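You operate a simulated robot arm through the tools that you are given. There is no shell and no other tool.

You are at the controls of a simulated two-armed robot. One attempt, no reset.

TASK
Seat the red-post ring in the round stand and run its three bolts home with the ticket's driver.
Fine: the black ticket names the torque; ONE, TWO, THREE in turn, no bolt twice; driver back. Set down upright: what you pick out.

Only the result counts: the job must be done as asked and must still hold three seconds after the hand-in. Knocking over, shifting, dropping, spilling or breaking anything else fails it.

THE ROBOT
Two 7-joint arms with two-finger parallel grippers on one trunk that stands fixed in place. Base frame: the origin is at the foot of the trunk, x ahead of it, y to its left, z up; the work surface is at about z = 0.9. Lengths are in m, angles in rad, forces in N, time in s.
The left shoulder is at [0.07, 0.177, 1.2], the right one opposite. With the tool pointing down near the work surface each hand reaches from about 0.3 to 0.74 m from the base axis, measured 20 degrees to its own side. Payload 3.43 kg a hand.
The TCP of each hand is the grasp point between the finger pads, 0.03 m short of the fingertips. In the tool frame z runs along the fingers and y along their closing line. The gripper opens to 0.094 m. The fingers are 0.028 m wide and 0.01 m thick; the gripper's body (0.05 by 0.096 m) begins 0.055 m behind the TCP.
Orientation is that of the tool frame in the base frame, as [roll, pitch, yaw] about the fixed x, y, z axes, in that order (R = Rz(yaw) Ry(pitch) Rx(roll)). With the fingers straight down and closing along the base's y, the tool's x points along the base's -x, its y along +y and its z along -z.

THE INTERFACE
- The arms move only by the tool jog_arm. It takes "left_series", "right_series" or both (then of equal length, played together; a hand with none holds still); each is a list of rows, each a list of 7 numbers: the opening, from 0 (shut) to 1 (fully open), then the shift along the tool's x, y, z in units of 500 mm (1.0 is 500 mm), then the turn, a rotation vector about the tool's x, y, z in units of 90 degrees (1.0 is 90 degrees). In form: [[grip, tx, ty, tz, rx, ry, rz], ...]. A call has 1 to 20 rows; each row is the pose to reach, as a shift and turn from the pose commanded when the call began, along the tool's axes at that moment. A call with a number of a shift or a turn outside -1 to 1 is refused whole. Each row takes 0.2 s and may step no farther than 0.05 m and 0.15 rad from the row before; otherwise, or with a gripper value out of range, the whole call is refused. A pose out of reach is approached as far as the arm can. The call stops where the force on the tool passes 40 N (or 10 N more than at its start, if that is more) or the arm is blocked; 0.2 s more then pass. The fingers move at their own pace (about 0.153 m/s each) and stop on an object; they squeeze with about 40 N. The grip force told is the motor's: it shows also when the fingers shut on nothing. Time passes only in rows, and 0.2 s behind the last, so rows that repeat a pose let the fingers close. The reply holds the time, the measured pose of the TCP, the force on the tool along the base axes, the opening and the grip force, in the units named above and with some noise, with the torque about the TCP (base axes, N m) and any sound that the robot's microphone picked up, and new pictures: "show" is both (left out), scene, wrist or none (wrist: the cameras of the hands that moved).
- Cameras (640 x 400 px; columns grow to the right, rows downward): "scene" is now at [0.1356, -0.0259, 1.5268]; the picture's right is [-0.30, -0.95, -0.00], its down [-0.47, 0.15, -0.87] and it looks along [0.83, -0.26, -0.50] (base axes); focal length 273 px, centre (320, 200). "left" rides on the left gripper at [0.076, -0.014, -0.102] in its tool frame; the picture's right is [0.18, 0.98, 0.00], its down [-0.75, 0.14, -0.64] and it looks along [-0.63, 0.12, 0.77] (tool axes); focal length 243 px, centre (320, 200). "right" rides on the right gripper at [0.076, 0.014, -0.103] in its tool frame; the picture's right is [-0.18, 0.98, 0.00], its down [-0.75, -0.14, -0.64] and it looks along [-0.63, -0.12, 0.77] (tool axes); focal length 243 px, centre (320, 200).
- slide_trunk(by): slides the trunk up (or, below 0, down) by that many m; the arms and the scene camera ride with it, the base frame stays. It gives what a move gives, with no picture.
- turn_head(pan, tilt): turns the head with the scene camera to pan (to the left, within 1.501 rad either way) and tilt (down, from -0.506 to 1.204), counted from straight ahead of the robot. It gives what a move gives, and a new picture of the scene camera.
- locate(camera, pixels): there is no depth. For up to 12 entries [column, row, z] of the newest picture of that camera ("zoom" is the newest enlarged one), the place [x, y] in the base frame at which the ray of that pixel passes the height z, good to about 0.002 m. It takes no simulated time.
- inspect(camera, box): a new picture of the part [left, top, right, bottom] of that camera's present view, enlarged. It takes no simulated time.
- finish_job(): hands the job in; it is judged then, once.

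Leave the grippers open and the arms clear of the work at the hand-in unless told otherwise.

The tools are called after ">>>" as name(argument=value, ...) on one line, values as JSON. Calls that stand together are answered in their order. jog_arm: Moves the arms, as the interface text tells. Its arguments: {"type":"object","properties":{"left_series":{"type":"array","items":{"type":"array","items":{"type":"number"}}},"right_series":{"type":"array","items":{"type":"array","items":{"type":"number"}}},"show":{"type":"string","enum":["both","scene","wrist","none"]}},"required":[]} The other tools are called the same way: slide_trunk (by) slides the trunk up or down; turn_head (pan, tilt) turns the head that bears the scene camera; locate (camera, pixels) gives the place at which the rays of pixels pass given heights; inspect (camera, box) takes an enlarged picture of a part of a camera's view; finish_job () hands the job in.

At the start:

```text
time: 0.0
left_position: [0.4941, 0.0119, 1.3999]
left_tcp_rot: [3.141, 0.001, 3.141]
left_ft_force: [0.3, -0.2, 0.6]
left_torque: [0.03, -0.02, 0.0]
left_finger_gap: 0.0941
left_gripper_force: 0.1
right_position: [0.406, -0.4036, 1.3713]
right_tcp_rot: [-3.141, 0.0, -3.141]
right_ft_force: [0.1, 0.3, -0.3]
right_torque: [0.03, -0.02, 0.02]
right_finger_gap: 0.0939
right_gripper_force: 0.1
trunk travel left (down, up): [-0.78, 0.06]
head pan, tilt: [-0.302, 0.518]
```

scene: 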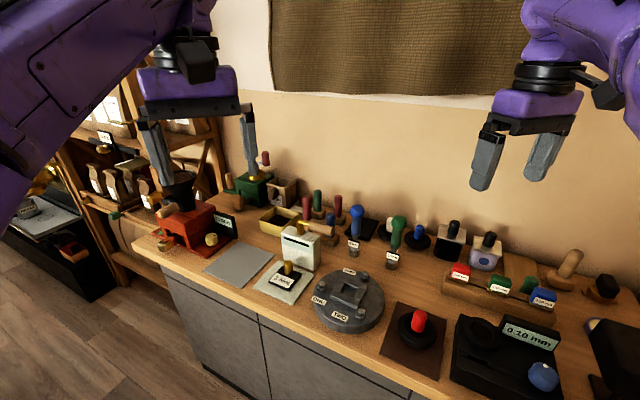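
right: 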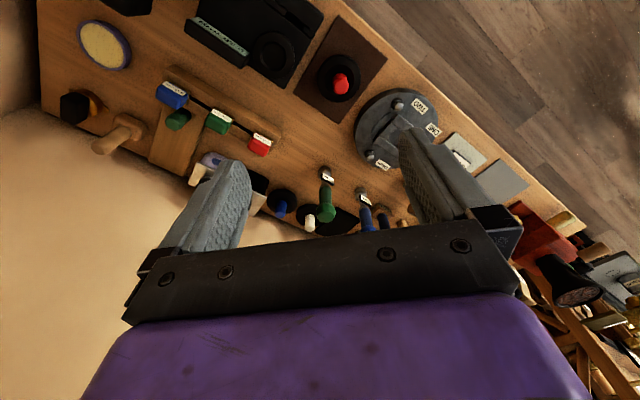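
left: 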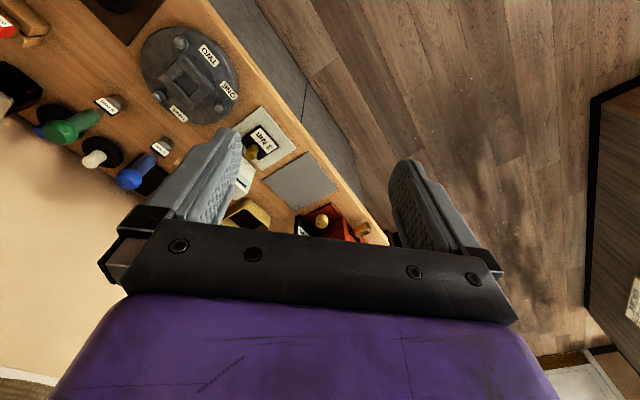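

I see a bench with a round stand (labels ONE, TWO, THREE), a red-post item on a brown mat, a ticket and several drivers. I'll enlarge parts of the scene to read the labels.

>>> inspect(camera="scene", box=[240, 180, 420, 340])

>>> inspect(camera="scene", box=[370, 210, 640, 400])

>>> inspect(camera="scene", box=[130, 140, 340, 300])

```text
2.50 times, centred on (330, 260) of scene
```

zoom: 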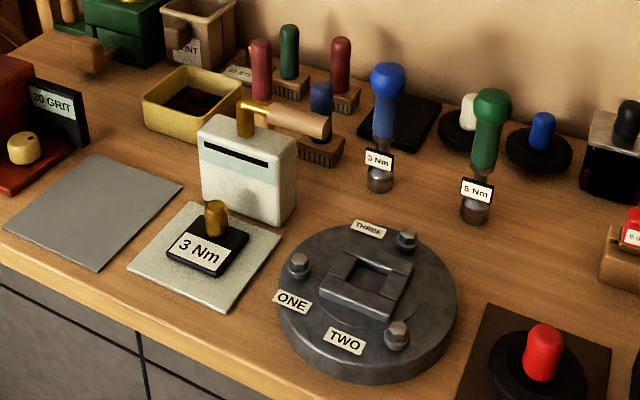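

```text
2.11 times, centred on (505, 305) of scene
```

zoom: 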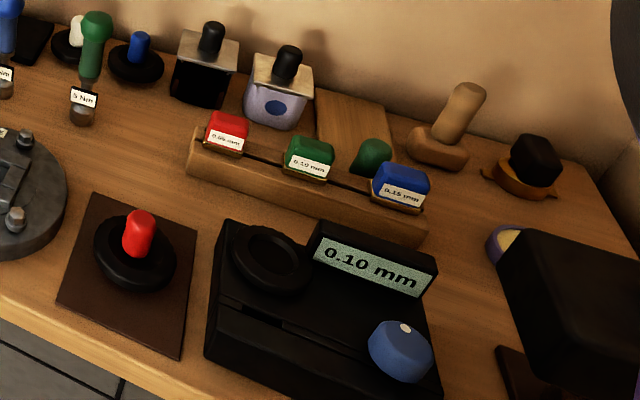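

```text
2.50 times, centred on (235, 220) of scene
```

zoom: 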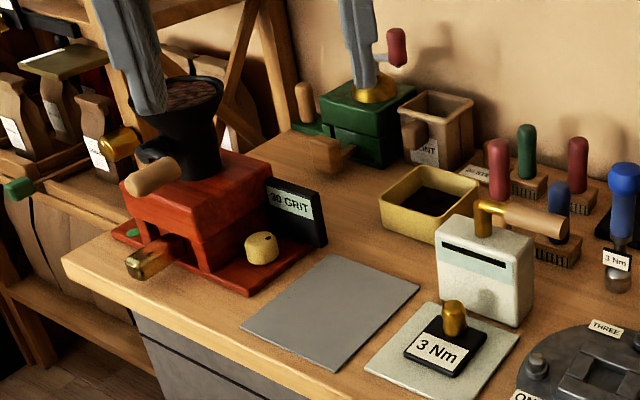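

The black ticket on the white tile reads "3 Nm". I'll look closer at the stand, the driver tags and the red-post ring.

>>> inspect(camera="scene", box=[300, 250, 400, 340])

>>> inspect(camera="scene", box=[320, 195, 440, 275])

>>> inspect(camera="scene", box=[375, 290, 475, 385])

>>> inspect(camera="scene", box=[240, 240, 330, 310])

```text
4.44 times, centred on (350, 295) of scene
```

zoom: 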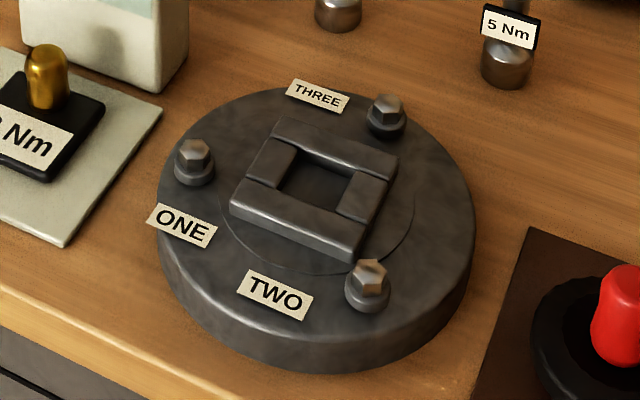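

```text
5.00 times, centred on (380, 235) of scene
```

zoom: 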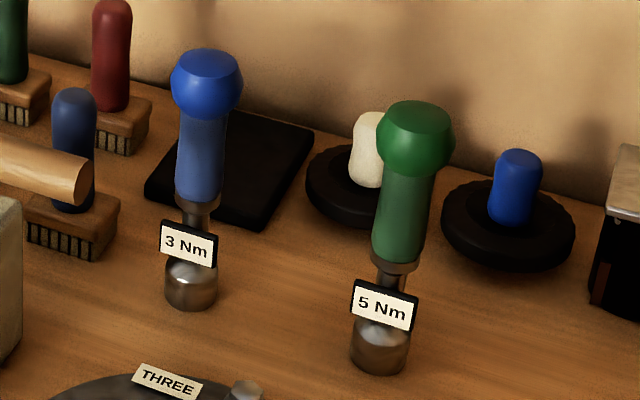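

```text
4.21 times, centred on (425, 338) of scene
```

zoom: 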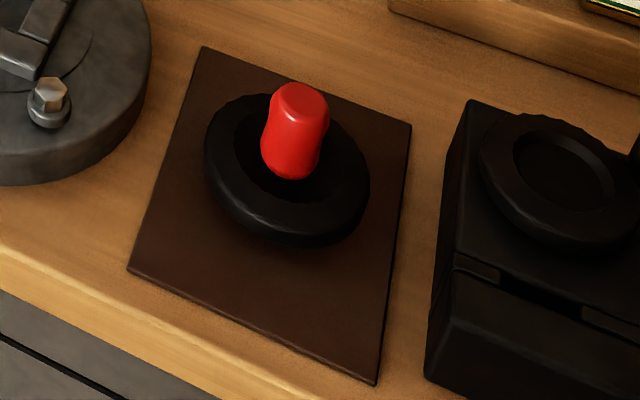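

```text
5.71 times, centred on (285, 275) of scene
```

zoom: 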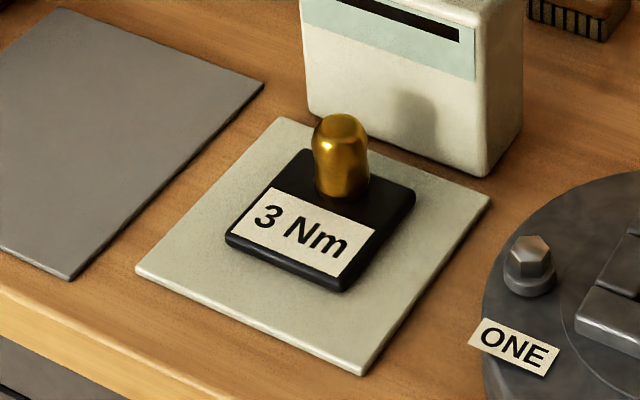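

The blue-handled driver is tagged "3 Nm", and the green one "5 Nm". Let me locate the main things on the bench (assumed heights), and turn the head for a better view.

>>> locate(camera="scene", pixels=[[349, 302, 0.93], [344, 286, 0.94], [383, 315, 0.94], [387, 277, 0.94], [421, 338, 0.91], [353, 254, 0.9], [392, 267, 0.9], [288, 279, 0.91], [396, 230, 0.9], [481, 240, 0.9], [430, 300, 0.9], [480, 340, 0.9]])

>>> turn_head(pan=-0.3, tilt=0.85)

```text
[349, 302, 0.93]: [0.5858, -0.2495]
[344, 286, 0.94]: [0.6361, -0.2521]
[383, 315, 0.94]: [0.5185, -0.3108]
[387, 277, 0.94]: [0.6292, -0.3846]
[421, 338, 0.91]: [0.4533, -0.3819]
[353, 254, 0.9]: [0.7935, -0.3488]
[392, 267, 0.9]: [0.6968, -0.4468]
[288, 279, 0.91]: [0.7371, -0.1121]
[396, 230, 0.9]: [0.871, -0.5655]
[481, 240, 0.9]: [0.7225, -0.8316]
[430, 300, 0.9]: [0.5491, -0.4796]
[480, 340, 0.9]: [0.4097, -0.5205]
```

```text
time: 0.8
left_position: [0.494, 0.0108, 1.4009]
left_tcp_rot: [-3.141, -0.001, 3.141]
left_ft_force: [-0.3, -0.6, 0.0]
left_torque: [0.02, 0.0, 0.02]
left_finger_gap: 0.0939
left_gripper_force: 0.0
right_position: [0.4066, -0.4033, 1.3726]
right_tcp_rot: [3.141, 0.0, 3.14]
right_ft_force: [-0.1, 0.4, 0.6]
right_torque: [0.0, 0.0, 0.0]
right_finger_gap: 0.094
right_gripper_force: 0.1
trunk travel left (down, up): [-0.78, 0.06]
head pan, tilt: [-0.3, 0.85]
```

scene: 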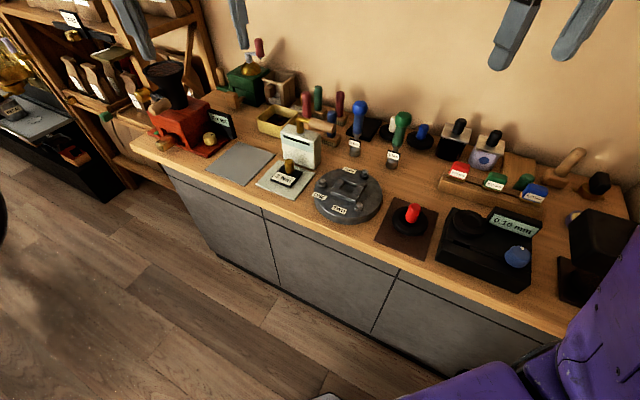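

I'll zoom in on the right wrist camera to cross-check the positions and heights of stand, drivers, red ring.

>>> inspect(camera="right", box=[280, 40, 480, 240])

>>> inspect(camera="left", box=[20, 10, 300, 230])

>>> inspect(camera="scene", box=[240, 90, 460, 260])

```text
2.00 times, centred on (380, 140) of right
```

zoom: 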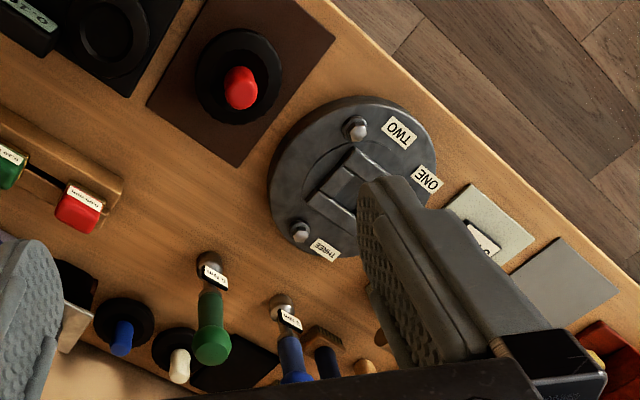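

```text
1.82 times, centred on (160, 120) of left
```

zoom: 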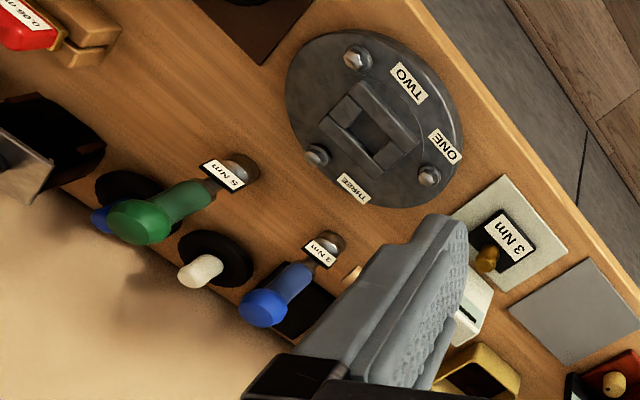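

```text
2.35 times, centred on (350, 175) of scene
```

zoom: 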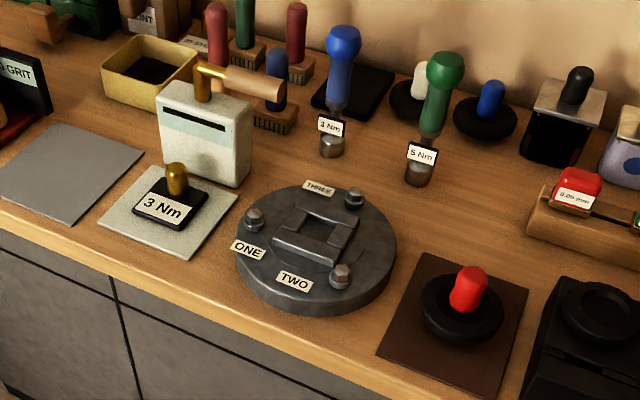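

I'll cross-check heights by locating the same points in the left camera and the scene camera.

>>> locate(camera="left", pixels=[[180.3, 42, 0.94], [157.8, 95.8, 0.94], [219.9, 107.4, 0.94], [164.4, 146.4, 0.91], [180.3, 42, 0.9], [157.8, 95.8, 0.9], [219.9, 107.4, 0.9], [119, 116, 0.91], [137, 172, 1.05], [182, 67, 0.94], [182, 67, 0.92]])

>>> locate(camera="zoom", pixels=[[341, 272, 0.94], [354, 195, 0.94], [254, 217, 0.94], [331, 148, 0.91], [341, 272, 0.9], [354, 195, 0.9], [254, 217, 0.9], [419, 180, 0.91], [344, 37, 1.05], [315, 238, 0.94], [315, 238, 0.92]])

```text
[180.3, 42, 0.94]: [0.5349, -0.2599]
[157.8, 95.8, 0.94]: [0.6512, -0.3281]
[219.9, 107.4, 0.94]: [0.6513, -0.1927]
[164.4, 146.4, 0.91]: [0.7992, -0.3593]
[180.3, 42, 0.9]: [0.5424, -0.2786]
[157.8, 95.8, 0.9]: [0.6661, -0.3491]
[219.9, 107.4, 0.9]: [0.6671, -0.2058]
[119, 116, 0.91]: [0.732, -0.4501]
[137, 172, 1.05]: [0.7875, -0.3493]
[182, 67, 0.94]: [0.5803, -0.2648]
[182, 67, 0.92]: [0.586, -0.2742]
```

```text
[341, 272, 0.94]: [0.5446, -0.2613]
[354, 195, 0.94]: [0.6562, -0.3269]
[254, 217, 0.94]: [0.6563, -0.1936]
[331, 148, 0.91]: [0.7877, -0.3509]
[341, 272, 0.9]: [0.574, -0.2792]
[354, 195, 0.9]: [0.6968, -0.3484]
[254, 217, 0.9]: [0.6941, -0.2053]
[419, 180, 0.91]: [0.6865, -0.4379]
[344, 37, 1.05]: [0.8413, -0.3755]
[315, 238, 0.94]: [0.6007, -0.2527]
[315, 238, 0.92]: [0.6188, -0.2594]
```

The bolts stand at about z≈0.95 around a centre near (0.61, −0.256). I'll locate the ring and drivers in the right camera also for triangulation.

>>> locate(camera="right", pixels=[[340, 82, 0.95], [339, 79, 0.91], [339, 79, 0.93], [355, 105, 0.9], [361, 189, 0.9], [340, 285, 0.9], [327, 177, 0.9], [326, 214, 1.08]])

>>> locate(camera="zoom", pixels=[[468, 290, 0.95], [462, 308, 0.91], [462, 308, 0.93], [469, 268, 0.96], [344, 40, 1.08], [445, 68, 1.08], [331, 155, 0.9], [418, 184, 0.9], [425, 254, 0.9], [527, 287, 0.9], [478, 397, 0.9], [377, 356, 0.9]])

>>> inspect(camera="right", box=[290, 50, 400, 130])

>>> inspect(camera="left", box=[90, 10, 270, 130])

```text
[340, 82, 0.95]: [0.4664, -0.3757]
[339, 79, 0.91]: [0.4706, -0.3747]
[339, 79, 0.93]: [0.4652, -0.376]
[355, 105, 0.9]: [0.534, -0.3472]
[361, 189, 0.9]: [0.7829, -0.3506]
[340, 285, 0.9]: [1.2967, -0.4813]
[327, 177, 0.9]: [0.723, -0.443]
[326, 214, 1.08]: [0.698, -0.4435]
```

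```text
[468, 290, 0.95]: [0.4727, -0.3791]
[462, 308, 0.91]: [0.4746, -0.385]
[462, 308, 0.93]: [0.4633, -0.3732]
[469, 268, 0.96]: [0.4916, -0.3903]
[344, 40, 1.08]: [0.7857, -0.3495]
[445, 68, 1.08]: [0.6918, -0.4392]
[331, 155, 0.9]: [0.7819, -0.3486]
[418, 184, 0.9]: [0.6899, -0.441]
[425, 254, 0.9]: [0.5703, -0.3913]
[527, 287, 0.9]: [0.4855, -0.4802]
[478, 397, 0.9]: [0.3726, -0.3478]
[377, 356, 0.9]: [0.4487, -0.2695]
```

```text
5.00 times, centred on (345, 90) of right
```

zoom: 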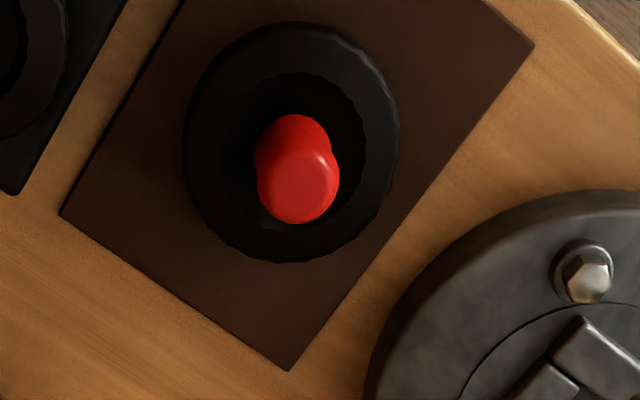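

```text
3.33 times, centred on (180, 70) of left
```

zoom: 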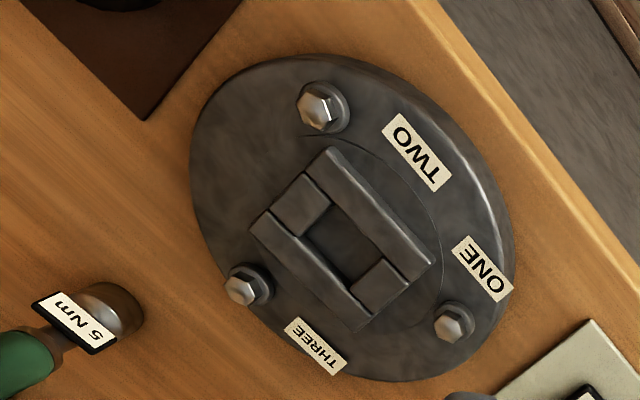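

I'll locate the corners of the square frame on the stand, its inner hole, and plate outline in this left-camera zoom.

>>> locate(camera="zoom", pixels=[[330, 148, 0.945], [434, 262, 0.945], [361, 329, 0.945], [250, 225, 0.945], [330, 207, 0.945], [384, 259, 0.945], [356, 290, 0.945], [300, 237, 0.945], [323, 108, 0.95], [453, 327, 0.95], [244, 287, 0.95], [436, 205, 0.93]])

>>> inspect(camera="left", box=[150, 35, 230, 115])

```text
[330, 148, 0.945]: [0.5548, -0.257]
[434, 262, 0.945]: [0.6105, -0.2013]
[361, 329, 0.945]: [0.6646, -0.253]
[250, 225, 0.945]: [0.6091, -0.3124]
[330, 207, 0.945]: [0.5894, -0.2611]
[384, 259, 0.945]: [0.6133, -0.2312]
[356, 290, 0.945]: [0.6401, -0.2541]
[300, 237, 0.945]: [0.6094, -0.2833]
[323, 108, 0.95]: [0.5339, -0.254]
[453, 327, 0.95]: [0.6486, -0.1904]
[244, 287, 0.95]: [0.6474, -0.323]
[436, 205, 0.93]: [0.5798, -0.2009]
```

```text
5.00 times, centred on (190, 75) of left
```

zoom: 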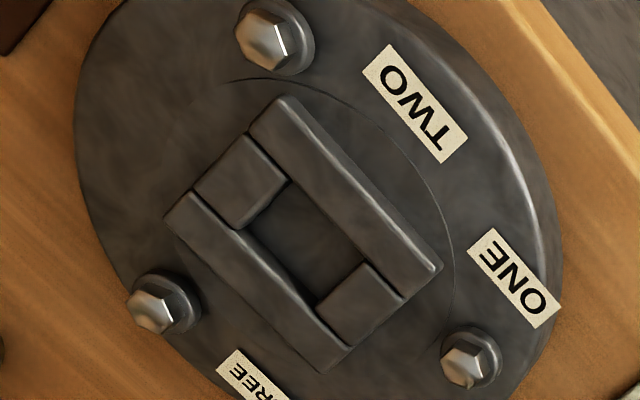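

The stand's centre is about (0.61, −0.256), its square frame turned 45°, with a square pocket of about 37 mm. Next I lower the right hand to view the red-post ring (around (0.465, −0.376)) up close.

>>> jog_arm(right_series=[[1, -0.01, 0.01, 0.09, 0, 0, 0], [1, -0.02, 0.02, 0.18, 0, 0, 0], [1, -0.03, 0.03, 0.27, 0, 0, 0], [1, -0.04, 0.04, 0.36, 0, 0, 0], [1, -0.05, 0.05, 0.45, 0, 0, 0], [1, -0.05, 0.05, 0.5, 0, 0, 0]], show="both")

```text
time: 2.2
left_position: [0.4949, 0.0113, 1.3995]
left_tcp_rot: [-3.141, -0.002, 3.141]
left_ft_force: [0.3, -0.3, -0.7]
left_torque: [-0.01, 0.03, 0.02]
left_finger_gap: 0.094
left_gripper_force: 0.1
right_position: [0.4302, -0.377, 1.1206]
right_tcp_rot: [-3.14, 0.001, -3.139]
right_ft_force: [0.2, 0.6, 0.1]
right_torque: [0.02, 0.02, 0.01]
right_finger_gap: 0.094
right_gripper_force: 0.1
trunk travel left (down, up): [-0.78, 0.06]
head pan, tilt: [-0.3, 0.85]
```

scene: 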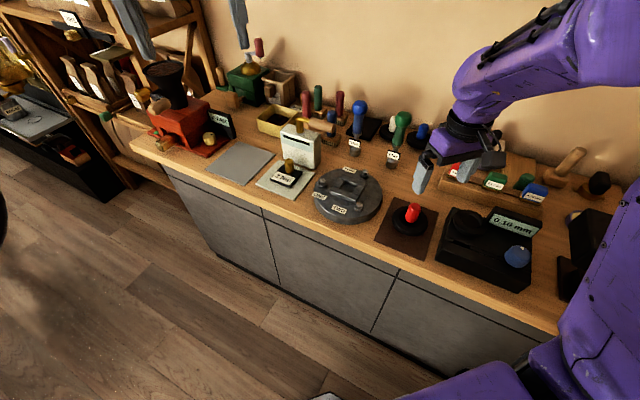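
right: 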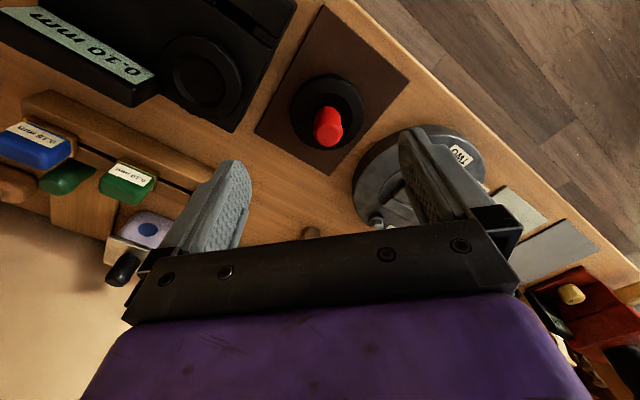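

>>> inspect(camera="right", box=[270, 50, 400, 180])

>>> locate(camera="right", pixels=[[327, 113, 0.92], [327, 113, 0.91], [329, 133, 0.96], [329, 133, 0.95], [324, 8, 0.9], [410, 82, 0.9], [254, 132, 0.9], [332, 175, 0.9]])

```text
3.08 times, centred on (335, 115) of right
```

zoom: 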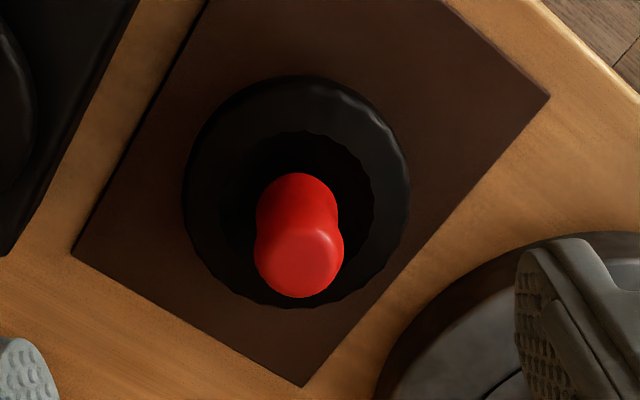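

```text
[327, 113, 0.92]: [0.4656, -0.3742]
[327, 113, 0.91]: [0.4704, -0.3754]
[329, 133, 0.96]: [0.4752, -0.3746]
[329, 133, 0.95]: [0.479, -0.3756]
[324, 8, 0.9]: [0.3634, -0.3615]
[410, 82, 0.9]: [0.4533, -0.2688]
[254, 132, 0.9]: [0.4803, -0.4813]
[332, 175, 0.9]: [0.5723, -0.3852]
```

The ring's centre appears at (0.466, −0.375), the post top near z≈0.985. I move the right hand above the post with fingers half open, stopping short to check alignment.

>>> jog_arm(right_series=[[0.8, -0.036, 0.004, 0.05, 0, 0, 0], [0.6, -0.072, 0.004, 0.12, 0, 0, 0], [0.5, -0.072, 0.004, 0.18, 0, 0, 0], [0.5, -0.072, 0.004, 0.18, 0, 0, 0]], show="both")

```text
time: 3.2
left_position: [0.4937, 0.0104, 1.3997]
left_tcp_rot: [-3.14, -0.001, 3.141]
left_ft_force: [-0.2, 1.0, 0.5]
left_torque: [0.01, 0.03, -0.01]
left_finger_gap: 0.094
left_gripper_force: 0.0
right_position: [0.4673, -0.3743, 1.0316]
right_tcp_rot: [3.141, -0.002, -3.14]
right_ft_force: [-0.1, -0.3, 0.0]
right_torque: [0.01, 0.0, 0.0]
right_finger_gap: 0.0471
right_gripper_force: 0.1
trunk travel left (down, up): [-0.78, 0.06]
head pan, tilt: [-0.3, 0.85]
```

scene: 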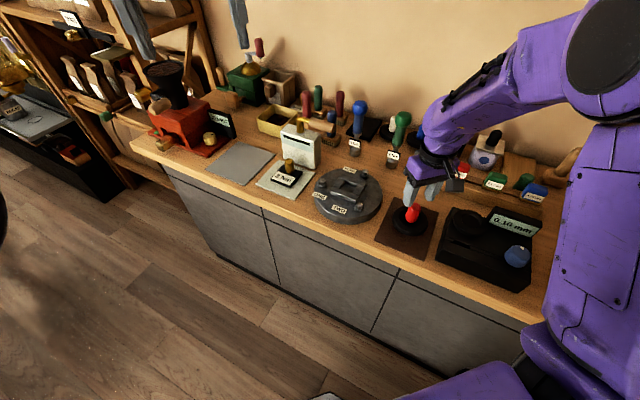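
right: 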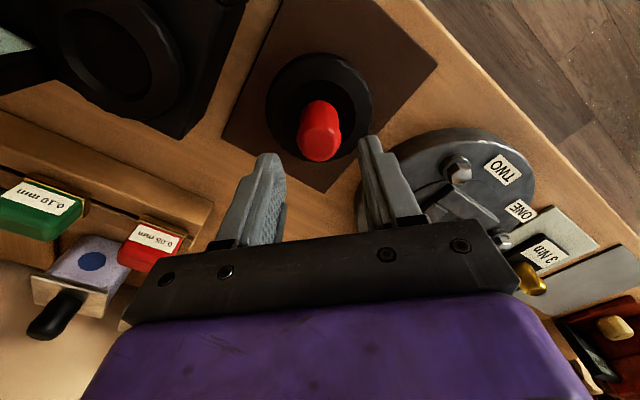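

>>> inspect(camera="right", box=[240, 30, 400, 190])

>>> locate(camera="right", pixels=[[320, 147, 0.985], [320, 147, 0.975], [319, 95, 0.92], [319, 95, 0.91]])

>>> inspect(camera="scene", box=[370, 150, 470, 260])

```text
2.50 times, centred on (320, 110) of right
```

zoom: 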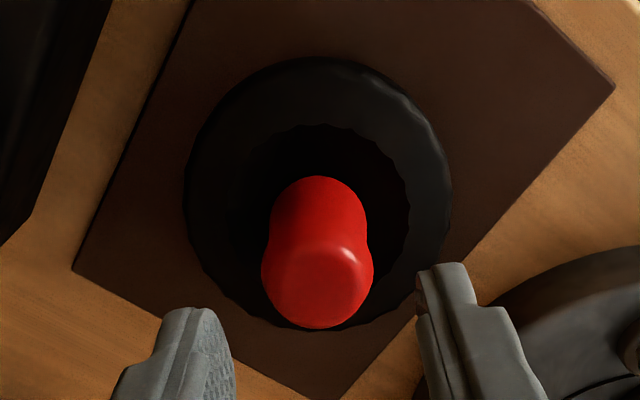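

```text
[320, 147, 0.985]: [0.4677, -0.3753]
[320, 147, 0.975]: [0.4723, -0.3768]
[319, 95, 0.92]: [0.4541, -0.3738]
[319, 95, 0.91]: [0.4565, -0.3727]
```

```text
3.64 times, centred on (420, 205) of scene
```

zoom: 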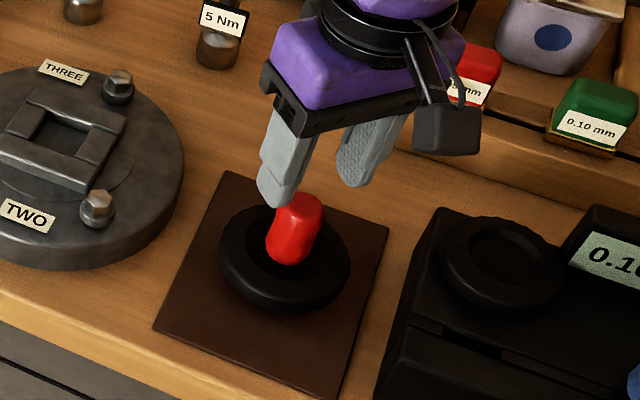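

Post top lies between the fingers. I descend about 63 mm and close on the post.

>>> jog_arm(right_series=[[0.5, 0, -0.002, 0.06, 0, 0, 0], [0.5, 0, -0.002, 0.12, 0, 0, 0], [0.5, 0, -0.002, 0.127, 0, 0, 0], [0, 0, -0.002, 0.127, 0, 0, 0], [0, 0, -0.002, 0.127, 0, 0, 0], [0, 0, -0.002, 0.127, 0, 0, 0]], show="both")

```text
time: 4.6
left_position: [0.4943, 0.0112, 1.3994]
left_tcp_rot: [-3.14, 0.001, 3.142]
left_ft_force: [0.0, 0.8, -0.2]
left_torque: [-0.01, 0.01, -0.01]
left_finger_gap: 0.094
left_gripper_force: 0.0
right_position: [0.4677, -0.3766, 0.9666]
right_tcp_rot: [3.14, 0.001, -3.141]
right_ft_force: [-1.4, 1.5, 0.6]
right_torque: [0.09, 0.02, 0.02]
right_finger_gap: 0.0307
right_gripper_force: 39.8
trunk travel left (down, up): [-0.78, 0.06]
head pan, tilt: [-0.3, 0.85]
```

scene: 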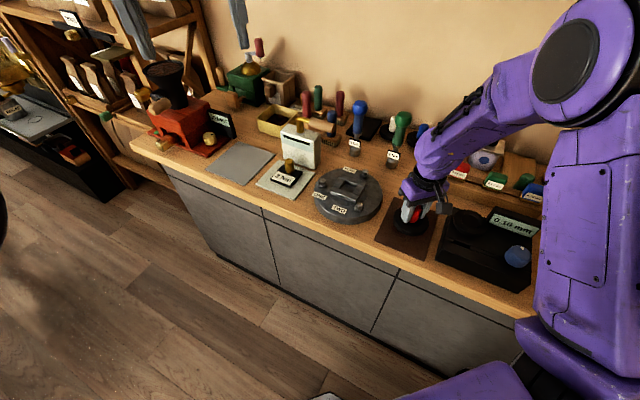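
right: 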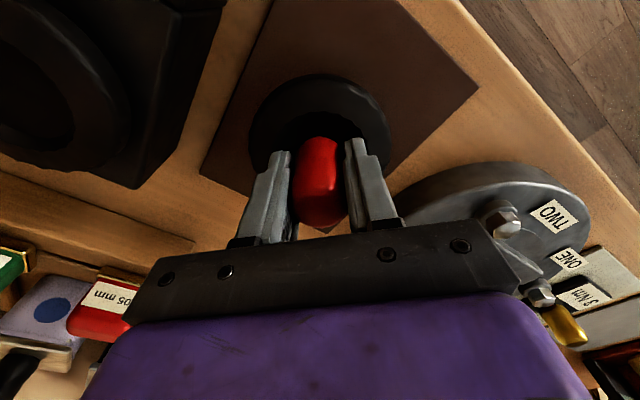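

Gripped (30.7 mm). I lift the ring straight up 0.12 m.

>>> jog_arm(right_series=[[0, 0, 0, -0.02, 0, 0, 0], [0, 0, 0, -0.08, 0, 0, 0], [0, 0, 0, -0.16, 0, 0, 0], [0, 0, 0, -0.24, 0, 0, 0], [0, 0, 0, -0.24, 0, 0, 0]], show="both")

>>> inspect(camera="scene", box=[370, 130, 470, 230])

```text
time: 5.8
left_position: [0.4954, 0.0105, 1.3996]
left_tcp_rot: [3.141, 0.0, 3.14]
left_ft_force: [0.8, 0.3, -0.5]
left_torque: [-0.02, 0.03, -0.01]
left_finger_gap: 0.0941
left_gripper_force: 0.0
right_position: [0.4658, -0.377, 1.088]
right_tcp_rot: [-3.141, -0.002, 3.141]
right_ft_force: [-0.5, 1.1, -5.5]
right_torque: [0.0, -0.05, 0.02]
right_finger_gap: 0.0306
right_gripper_force: 40.6
trunk travel left (down, up): [-0.78, 0.06]
head pan, tilt: [-0.3, 0.85]
```

scene: 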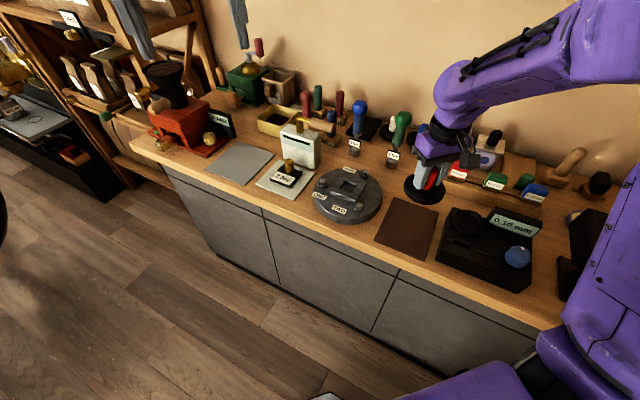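
right: 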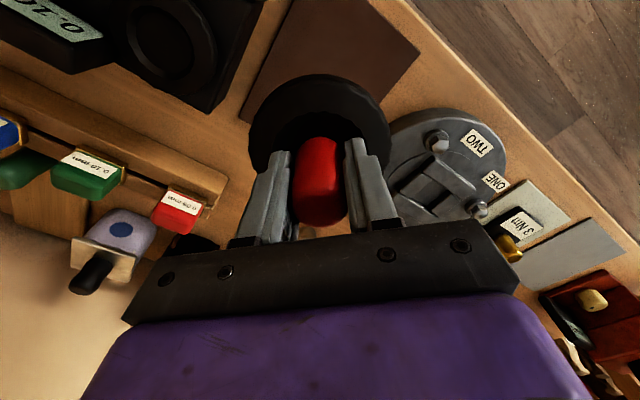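

```text
4.00 times, centred on (420, 180) of scene
```

zoom: 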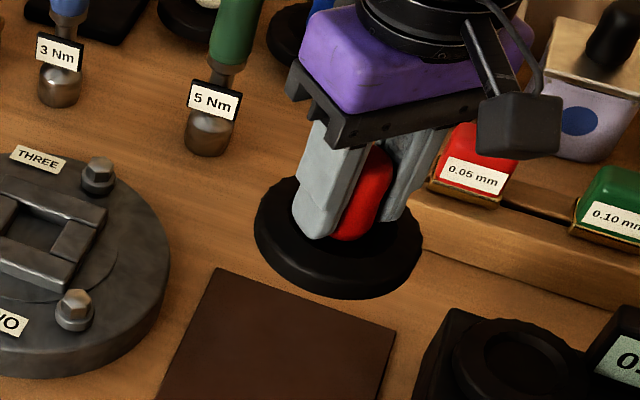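

The ring weighs about 0.55 kg and no features are visible from above. I want to see its underside, so I'll turn the left hand to point right with its camera looking up (120° turn in 15 small steps), at about (0.5, 0.05, 1.15).

>>> jog_arm(left_series=[[1, -0.001, 0.005, 0.033, 0.0513, -0.0513, 0.0513], [1, -0.002, 0.01, 0.067, 0.1027, -0.1027, 0.1027], [1, -0.002, 0.015, 0.1, 0.154, -0.154, 0.154], [1, -0.003, 0.02, 0.133, 0.2053, -0.2053, 0.2053], [1, -0.004, 0.025, 0.167, 0.2567, -0.2567, 0.2567], [1, -0.005, 0.03, 0.2, 0.308, -0.308, 0.308], [1, -0.006, 0.035, 0.233, 0.3593, -0.3593, 0.3593], [1, -0.006, 0.04, 0.267, 0.4107, -0.4107, 0.4107], [1, -0.007, 0.045, 0.3, 0.462, -0.462, 0.462], [1, -0.008, 0.05, 0.333, 0.5133, -0.5133, 0.5133], [1, -0.009, 0.055, 0.367, 0.5647, -0.5647, 0.5647], [1, -0.01, 0.06, 0.4, 0.616, -0.616, 0.616], [1, -0.01, 0.065, 0.433, 0.6673, -0.6673, 0.6673], [1, -0.011, 0.07, 0.467, 0.7187, -0.7187, 0.7187], [1, -0.012, 0.076, 0.5, 0.77, -0.77, 0.77]], show="both")

```text
time: 9.0
left_position: [0.5024, 0.0501, 1.1511]
left_tcp_rot: [0.605, 1.569, -0.967]
left_ft_force: [0.1, -0.1, -0.3]
left_torque: [0.0, 0.02, -0.01]
left_finger_gap: 0.0939
left_gripper_force: 0.1
left hand out of reach, approached as far as the arm can: row 1
right_position: [0.468, -0.3765, 1.087]
right_tcp_rot: [-3.141, -0.002, -3.14]
right_ft_force: [0.1, -0.1, -5.1]
right_torque: [0.0, 0.05, -0.02]
right_finger_gap: 0.0306
right_gripper_force: 39.5
trunk travel left (down, up): [-0.78, 0.06]
head pan, tilt: [-0.3, 0.85]
```

scene: 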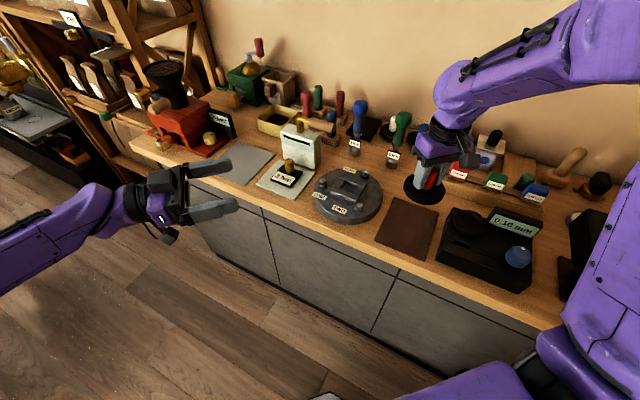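
left: 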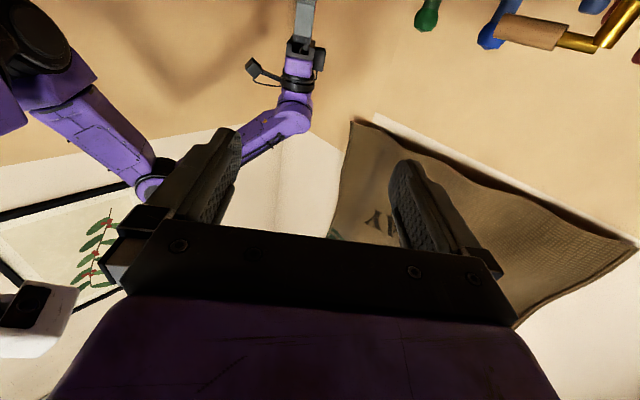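

The left camera now looks up to the right. I bring the right hand with the ring up and over, to about (0.526, −0.13, 1.34), in front of that camera.

>>> jog_arm(right_series=[[0, 0, 0, -0.09, 0, 0, 0], [0, 0, 0, -0.18, 0, 0, 0], [0, -0.02, 0.02, -0.27, 0, 0, 0], [0, -0.04, 0.06, -0.35, 0, 0, 0], [0, -0.06, 0.12, -0.42, 0, 0, 0], [0, -0.08, 0.19, -0.47, 0, 0, 0], [0, -0.1, 0.27, -0.5, 0, 0, 0], [0, -0.116, 0.36, -0.5, 0, 0, 0], [0, -0.116, 0.44, -0.5, 0, 0, 0], [0, -0.116, 0.5, -0.5, 0, 0, 0], [0, -0.116, 0.5, -0.5, 0, 0, 0]], show="scene")

>>> inspect(camera="left", box=[0, 0, 640, 400])

```text
time: 11.4
left_position: [0.5012, 0.0496, 1.1514]
left_tcp_rot: [2.049, 1.57, 0.476]
left_ft_force: [0.2, -0.2, 0.0]
left_torque: [-0.03, 0.01, 0.01]
left_finger_gap: 0.0941
left_gripper_force: 0.2
right_position: [0.5268, -0.1253, 1.3382]
right_tcp_rot: [3.141, -0.002, 3.141]
right_ft_force: [1.3, -0.2, -5.4]
right_torque: [-0.02, 0.0, -0.02]
right_finger_gap: 0.0305
right_gripper_force: 40.2
trunk travel left (down, up): [-0.78, 0.06]
head pan, tilt: [-0.3, 0.85]
```

scene: 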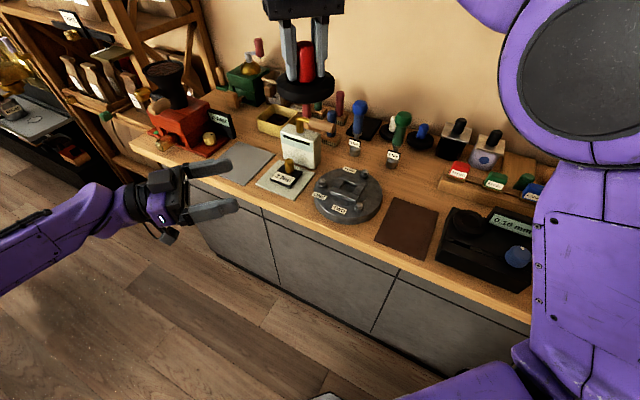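

```text
1.00 times, centred on (320, 200) of left (not enlarged: the box is as wide or as high as the picture)
```

zoom: 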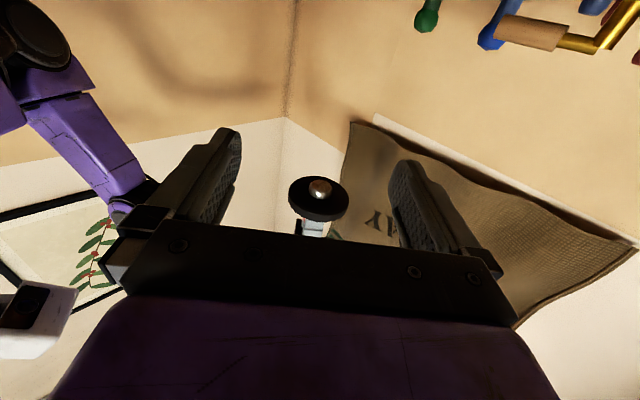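

>>> inspect(camera="left", box=[280, 160, 360, 240])

>>> inspect(camera="scene", box=[260, 0, 360, 120])

```text
5.00 times, centred on (320, 200) of left
```

zoom: 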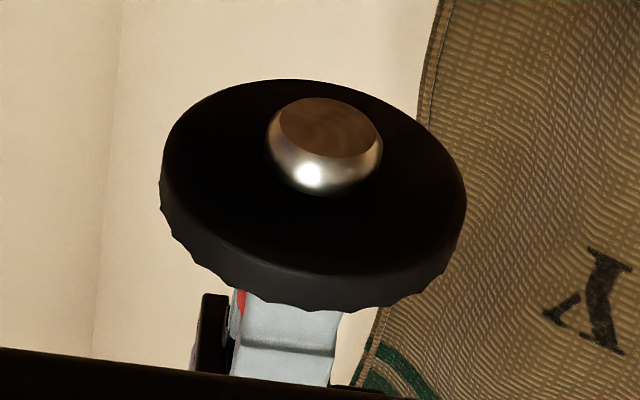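

```text
3.33 times, centred on (310, 60) of scene
```

zoom: 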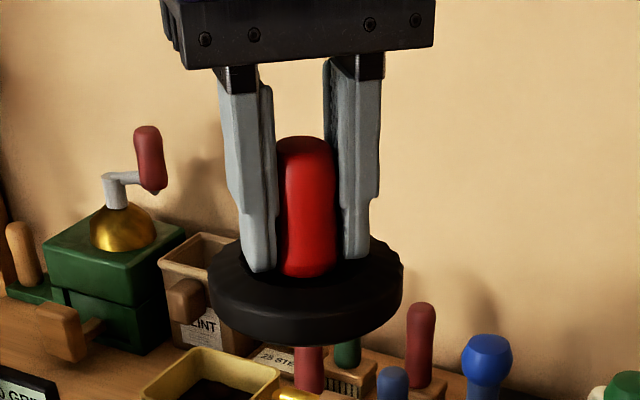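

The underside carries a round, chamfered metal boss (~35 mm), so it fits the square pocket at any turn. Now I check how the ring sits relative to the hand in the right wrist camera.

>>> inspect(camera="right", box=[230, 50, 410, 240])

```text
2.11 times, centred on (320, 145) of right
```

zoom: 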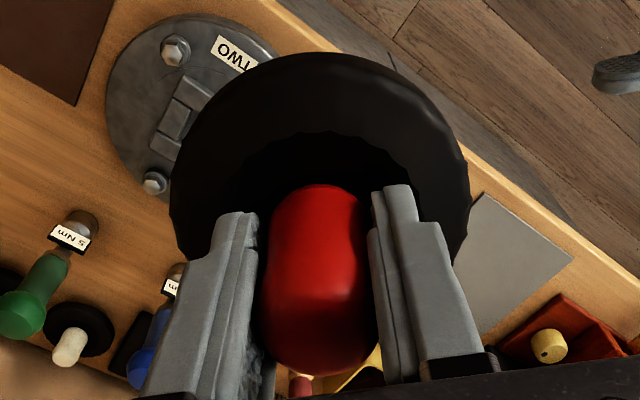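

>>> locate(camera="right", pixels=[[322.4, 74.9, 1.3], [249, 145, 1.3], [390, 145, 1.3], [322.4, 74.9, 1.29], [249, 145, 1.29], [390, 145, 1.29]])

```text
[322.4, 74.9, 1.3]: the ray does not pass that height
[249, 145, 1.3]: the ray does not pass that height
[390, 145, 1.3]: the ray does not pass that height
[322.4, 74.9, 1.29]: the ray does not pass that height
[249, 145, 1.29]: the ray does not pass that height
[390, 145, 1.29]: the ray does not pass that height
```

>>> locate(camera="right", pixels=[[322.4, 74.9, 1.05], [249, 145, 1.05], [390, 145, 1.05], [322.4, 74.9, 1.04], [249, 145, 1.04], [390, 145, 1.04]])

```text
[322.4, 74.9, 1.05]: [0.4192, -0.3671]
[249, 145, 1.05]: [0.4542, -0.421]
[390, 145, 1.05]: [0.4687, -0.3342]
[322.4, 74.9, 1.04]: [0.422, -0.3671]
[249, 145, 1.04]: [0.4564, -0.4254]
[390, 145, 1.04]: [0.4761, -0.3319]
```

The ring is centred on the TCP within about 1 mm. I carry it to above the stand, (0.610, −0.256, 1.10).

>>> jog_arm(right_series=[[0, -0.024, -0.037, 0.068, 0, 0, 0], [0, -0.048, -0.075, 0.136, 0, 0, 0], [0, -0.071, -0.112, 0.204, 0, 0, 0], [0, -0.095, -0.15, 0.272, 0, 0, 0], [0, -0.119, -0.187, 0.34, 0, 0, 0], [0, -0.142, -0.225, 0.408, 0, 0, 0], [0, -0.166, -0.262, 0.476, 0, 0, 0], [0, -0.166, -0.262, 0.476, 0, 0, 0]], show="both")

>>> inspect(camera="scene", box=[290, 120, 410, 240])

>>> inspect(camera="right", box=[200, 40, 440, 240])

```text
time: 13.2
left_position: [0.5006, 0.0515, 1.1512]
left_tcp_rot: [0.735, 1.568, -0.835]
left_ft_force: [-0.5, 0.3, 0.2]
left_torque: [0.01, 0.01, 0.07]
left_finger_gap: 0.0937
left_gripper_force: 0.0
right_position: [0.609, -0.257, 1.1014]
right_tcp_rot: [-3.14, 0.0, 3.141]
right_ft_force: [0.3, -0.7, -5.4]
right_torque: [-0.01, -0.01, 0.0]
right_finger_gap: 0.0307
right_gripper_force: 40.5
trunk travel left (down, up): [-0.78, 0.06]
head pan, tilt: [-0.3, 0.85]
```

scene: 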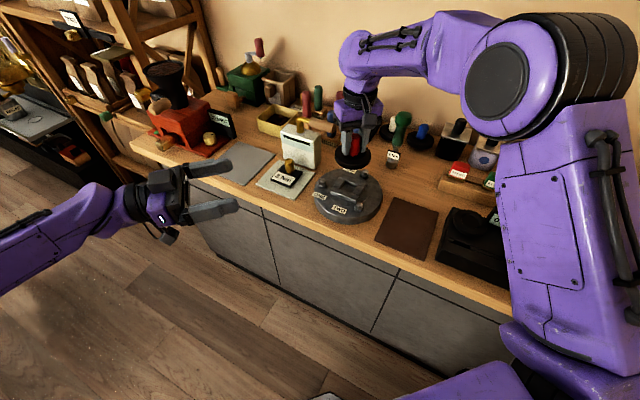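
right: 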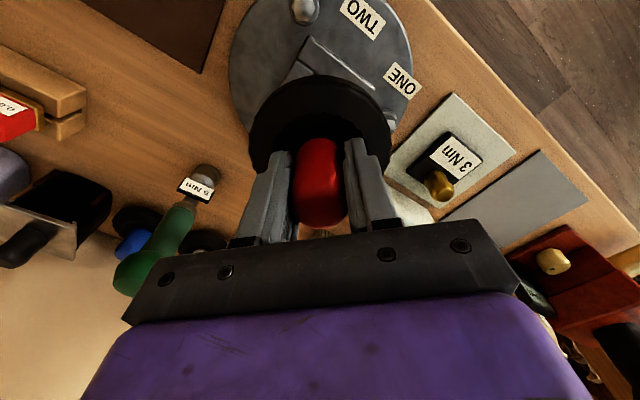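

```text
3.33 times, centred on (350, 180) of scene
```

zoom: 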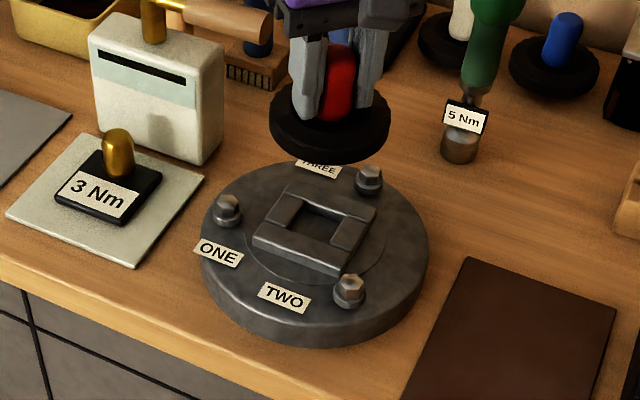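

```text
2.00 times, centred on (320, 140) of right
```

zoom: 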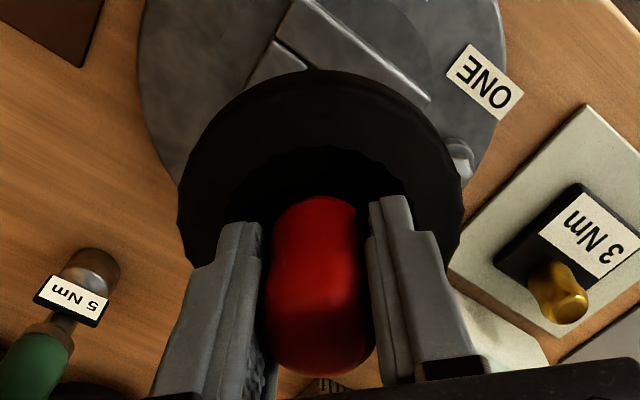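

>>> locate(camera="scene", pixels=[[329.9, 191.1, 0.945], [341, 174.3, 0.945], [367.4, 181.5, 0.945], [356, 201.9, 0.945], [362.4, 171, 0.955], [357.8, 204.7, 0.955], [321.6, 180.7, 0.955]])

>>> inspect(camera="scene", box=[310, 160, 390, 220])

```text
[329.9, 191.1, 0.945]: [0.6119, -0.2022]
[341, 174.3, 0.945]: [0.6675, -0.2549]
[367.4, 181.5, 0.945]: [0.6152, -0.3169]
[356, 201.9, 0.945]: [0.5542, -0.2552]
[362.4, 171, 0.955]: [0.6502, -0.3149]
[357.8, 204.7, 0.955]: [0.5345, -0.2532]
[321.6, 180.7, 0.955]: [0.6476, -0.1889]
```

```text
6.67 times, centred on (350, 190) of scene
```

zoom: 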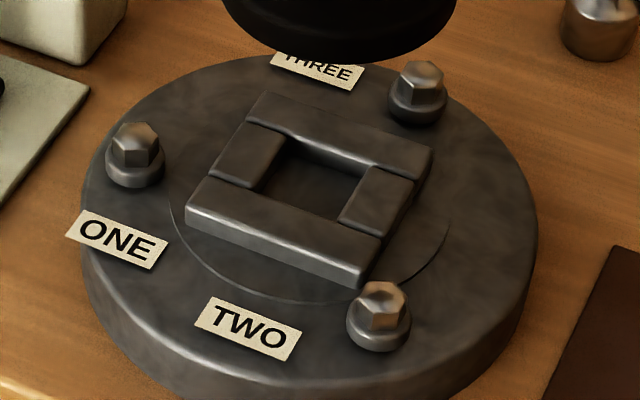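

>>> locate(camera="zoom", pixels=[[288, 139, 0.945], [371, 167, 0.945], [340, 220, 0.945], [256, 190, 0.945], [259, 92, 0.945], [434, 147, 0.945], [362, 276, 0.945], [188, 205, 0.945], [418, 72, 0.957], [381, 290, 0.957], [134, 130, 0.957]])

```text
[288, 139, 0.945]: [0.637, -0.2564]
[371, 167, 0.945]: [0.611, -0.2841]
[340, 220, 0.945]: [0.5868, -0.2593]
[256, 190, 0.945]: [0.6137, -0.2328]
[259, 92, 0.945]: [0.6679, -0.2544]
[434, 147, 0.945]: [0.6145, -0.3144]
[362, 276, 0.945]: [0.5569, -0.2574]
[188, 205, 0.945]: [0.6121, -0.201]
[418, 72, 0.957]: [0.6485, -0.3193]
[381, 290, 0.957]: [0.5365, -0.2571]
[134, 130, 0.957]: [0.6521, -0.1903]
```

The pocket centre is about (0.6095, −0.2555). I lower the ring to just above the frame and look.

>>> jog_arm(right_series=[[0, 0, 0.002, 0.05, 0, 0, 0], [0, 0, 0.003, 0.1, 0, 0, 0], [0, 0, 0.003, 0.14, 0, 0, 0], [0, 0, 0.003, 0.16, 0, 0, 0], [0, 0, 0.003, 0.16, 0, 0, 0]], show="both")

>>> inspect(camera="scene", box=[310, 150, 390, 220])

>>> inspect(camera="right", box=[200, 20, 440, 200])

```text
time: 14.4
left_position: [0.5005, 0.0495, 1.1502]
left_tcp_rot: [0.601, 1.57, -0.97]
left_ft_force: [-0.9, -0.5, -0.8]
left_torque: [0.0, -0.03, 0.05]
left_finger_gap: 0.0943
left_gripper_force: 0.0
right_position: [0.6081, -0.2575, 1.0216]
right_tcp_rot: [3.141, -0.003, -3.141]
right_ft_force: [0.1, -0.3, -4.8]
right_torque: [-0.02, -0.03, 0.0]
right_finger_gap: 0.0307
right_gripper_force: 40.3
trunk travel left (down, up): [-0.78, 0.06]
head pan, tilt: [-0.3, 0.85]
```

scene: 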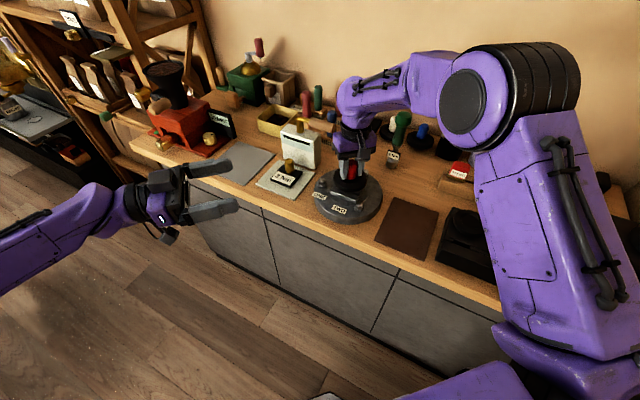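
right: 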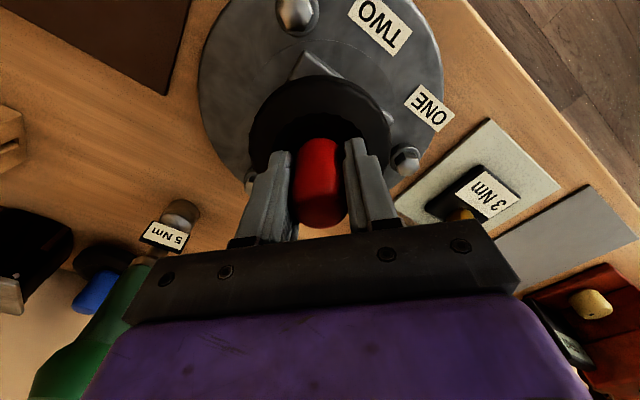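

```text
5.71 times, centred on (350, 185) of scene
```

zoom: 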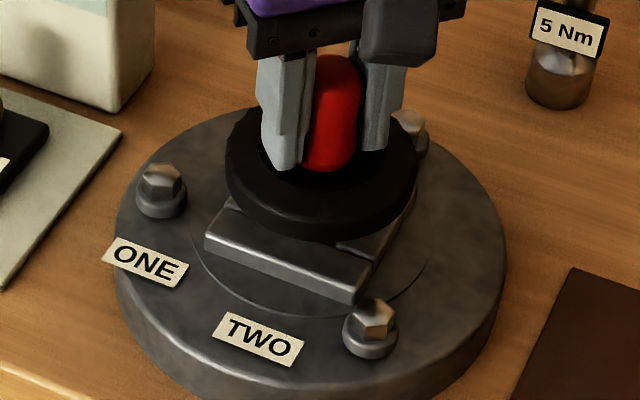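

```text
2.22 times, centred on (320, 110) of right
```

zoom: 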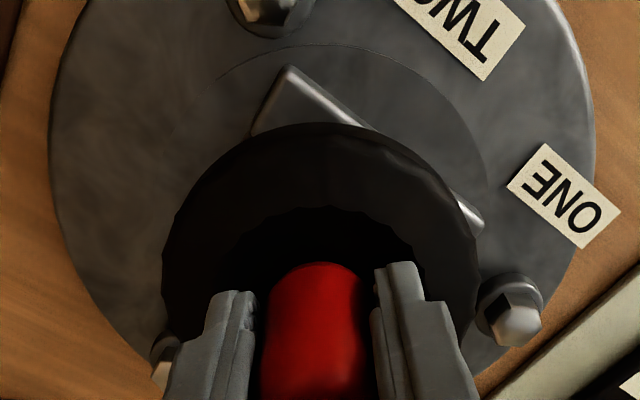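

>>> locate(camera="right", pixels=[[296, 12, 0.955], [407, 157, 0.955], [305.6, 50, 0.947], [326.8, 75.3, 0.985], [294, 25, 0.94], [402, 168, 0.94]])

>>> inspect(camera="right", box=[240, 0, 440, 200])

```text
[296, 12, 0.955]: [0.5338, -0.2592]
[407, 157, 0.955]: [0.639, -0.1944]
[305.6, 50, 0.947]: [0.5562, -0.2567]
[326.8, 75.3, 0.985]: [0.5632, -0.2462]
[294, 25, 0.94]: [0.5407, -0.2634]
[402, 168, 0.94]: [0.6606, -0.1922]
```

```text
2.00 times, centred on (340, 100) of right
```

zoom: 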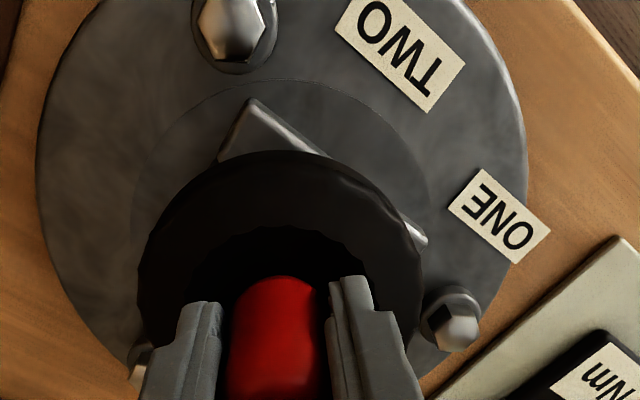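

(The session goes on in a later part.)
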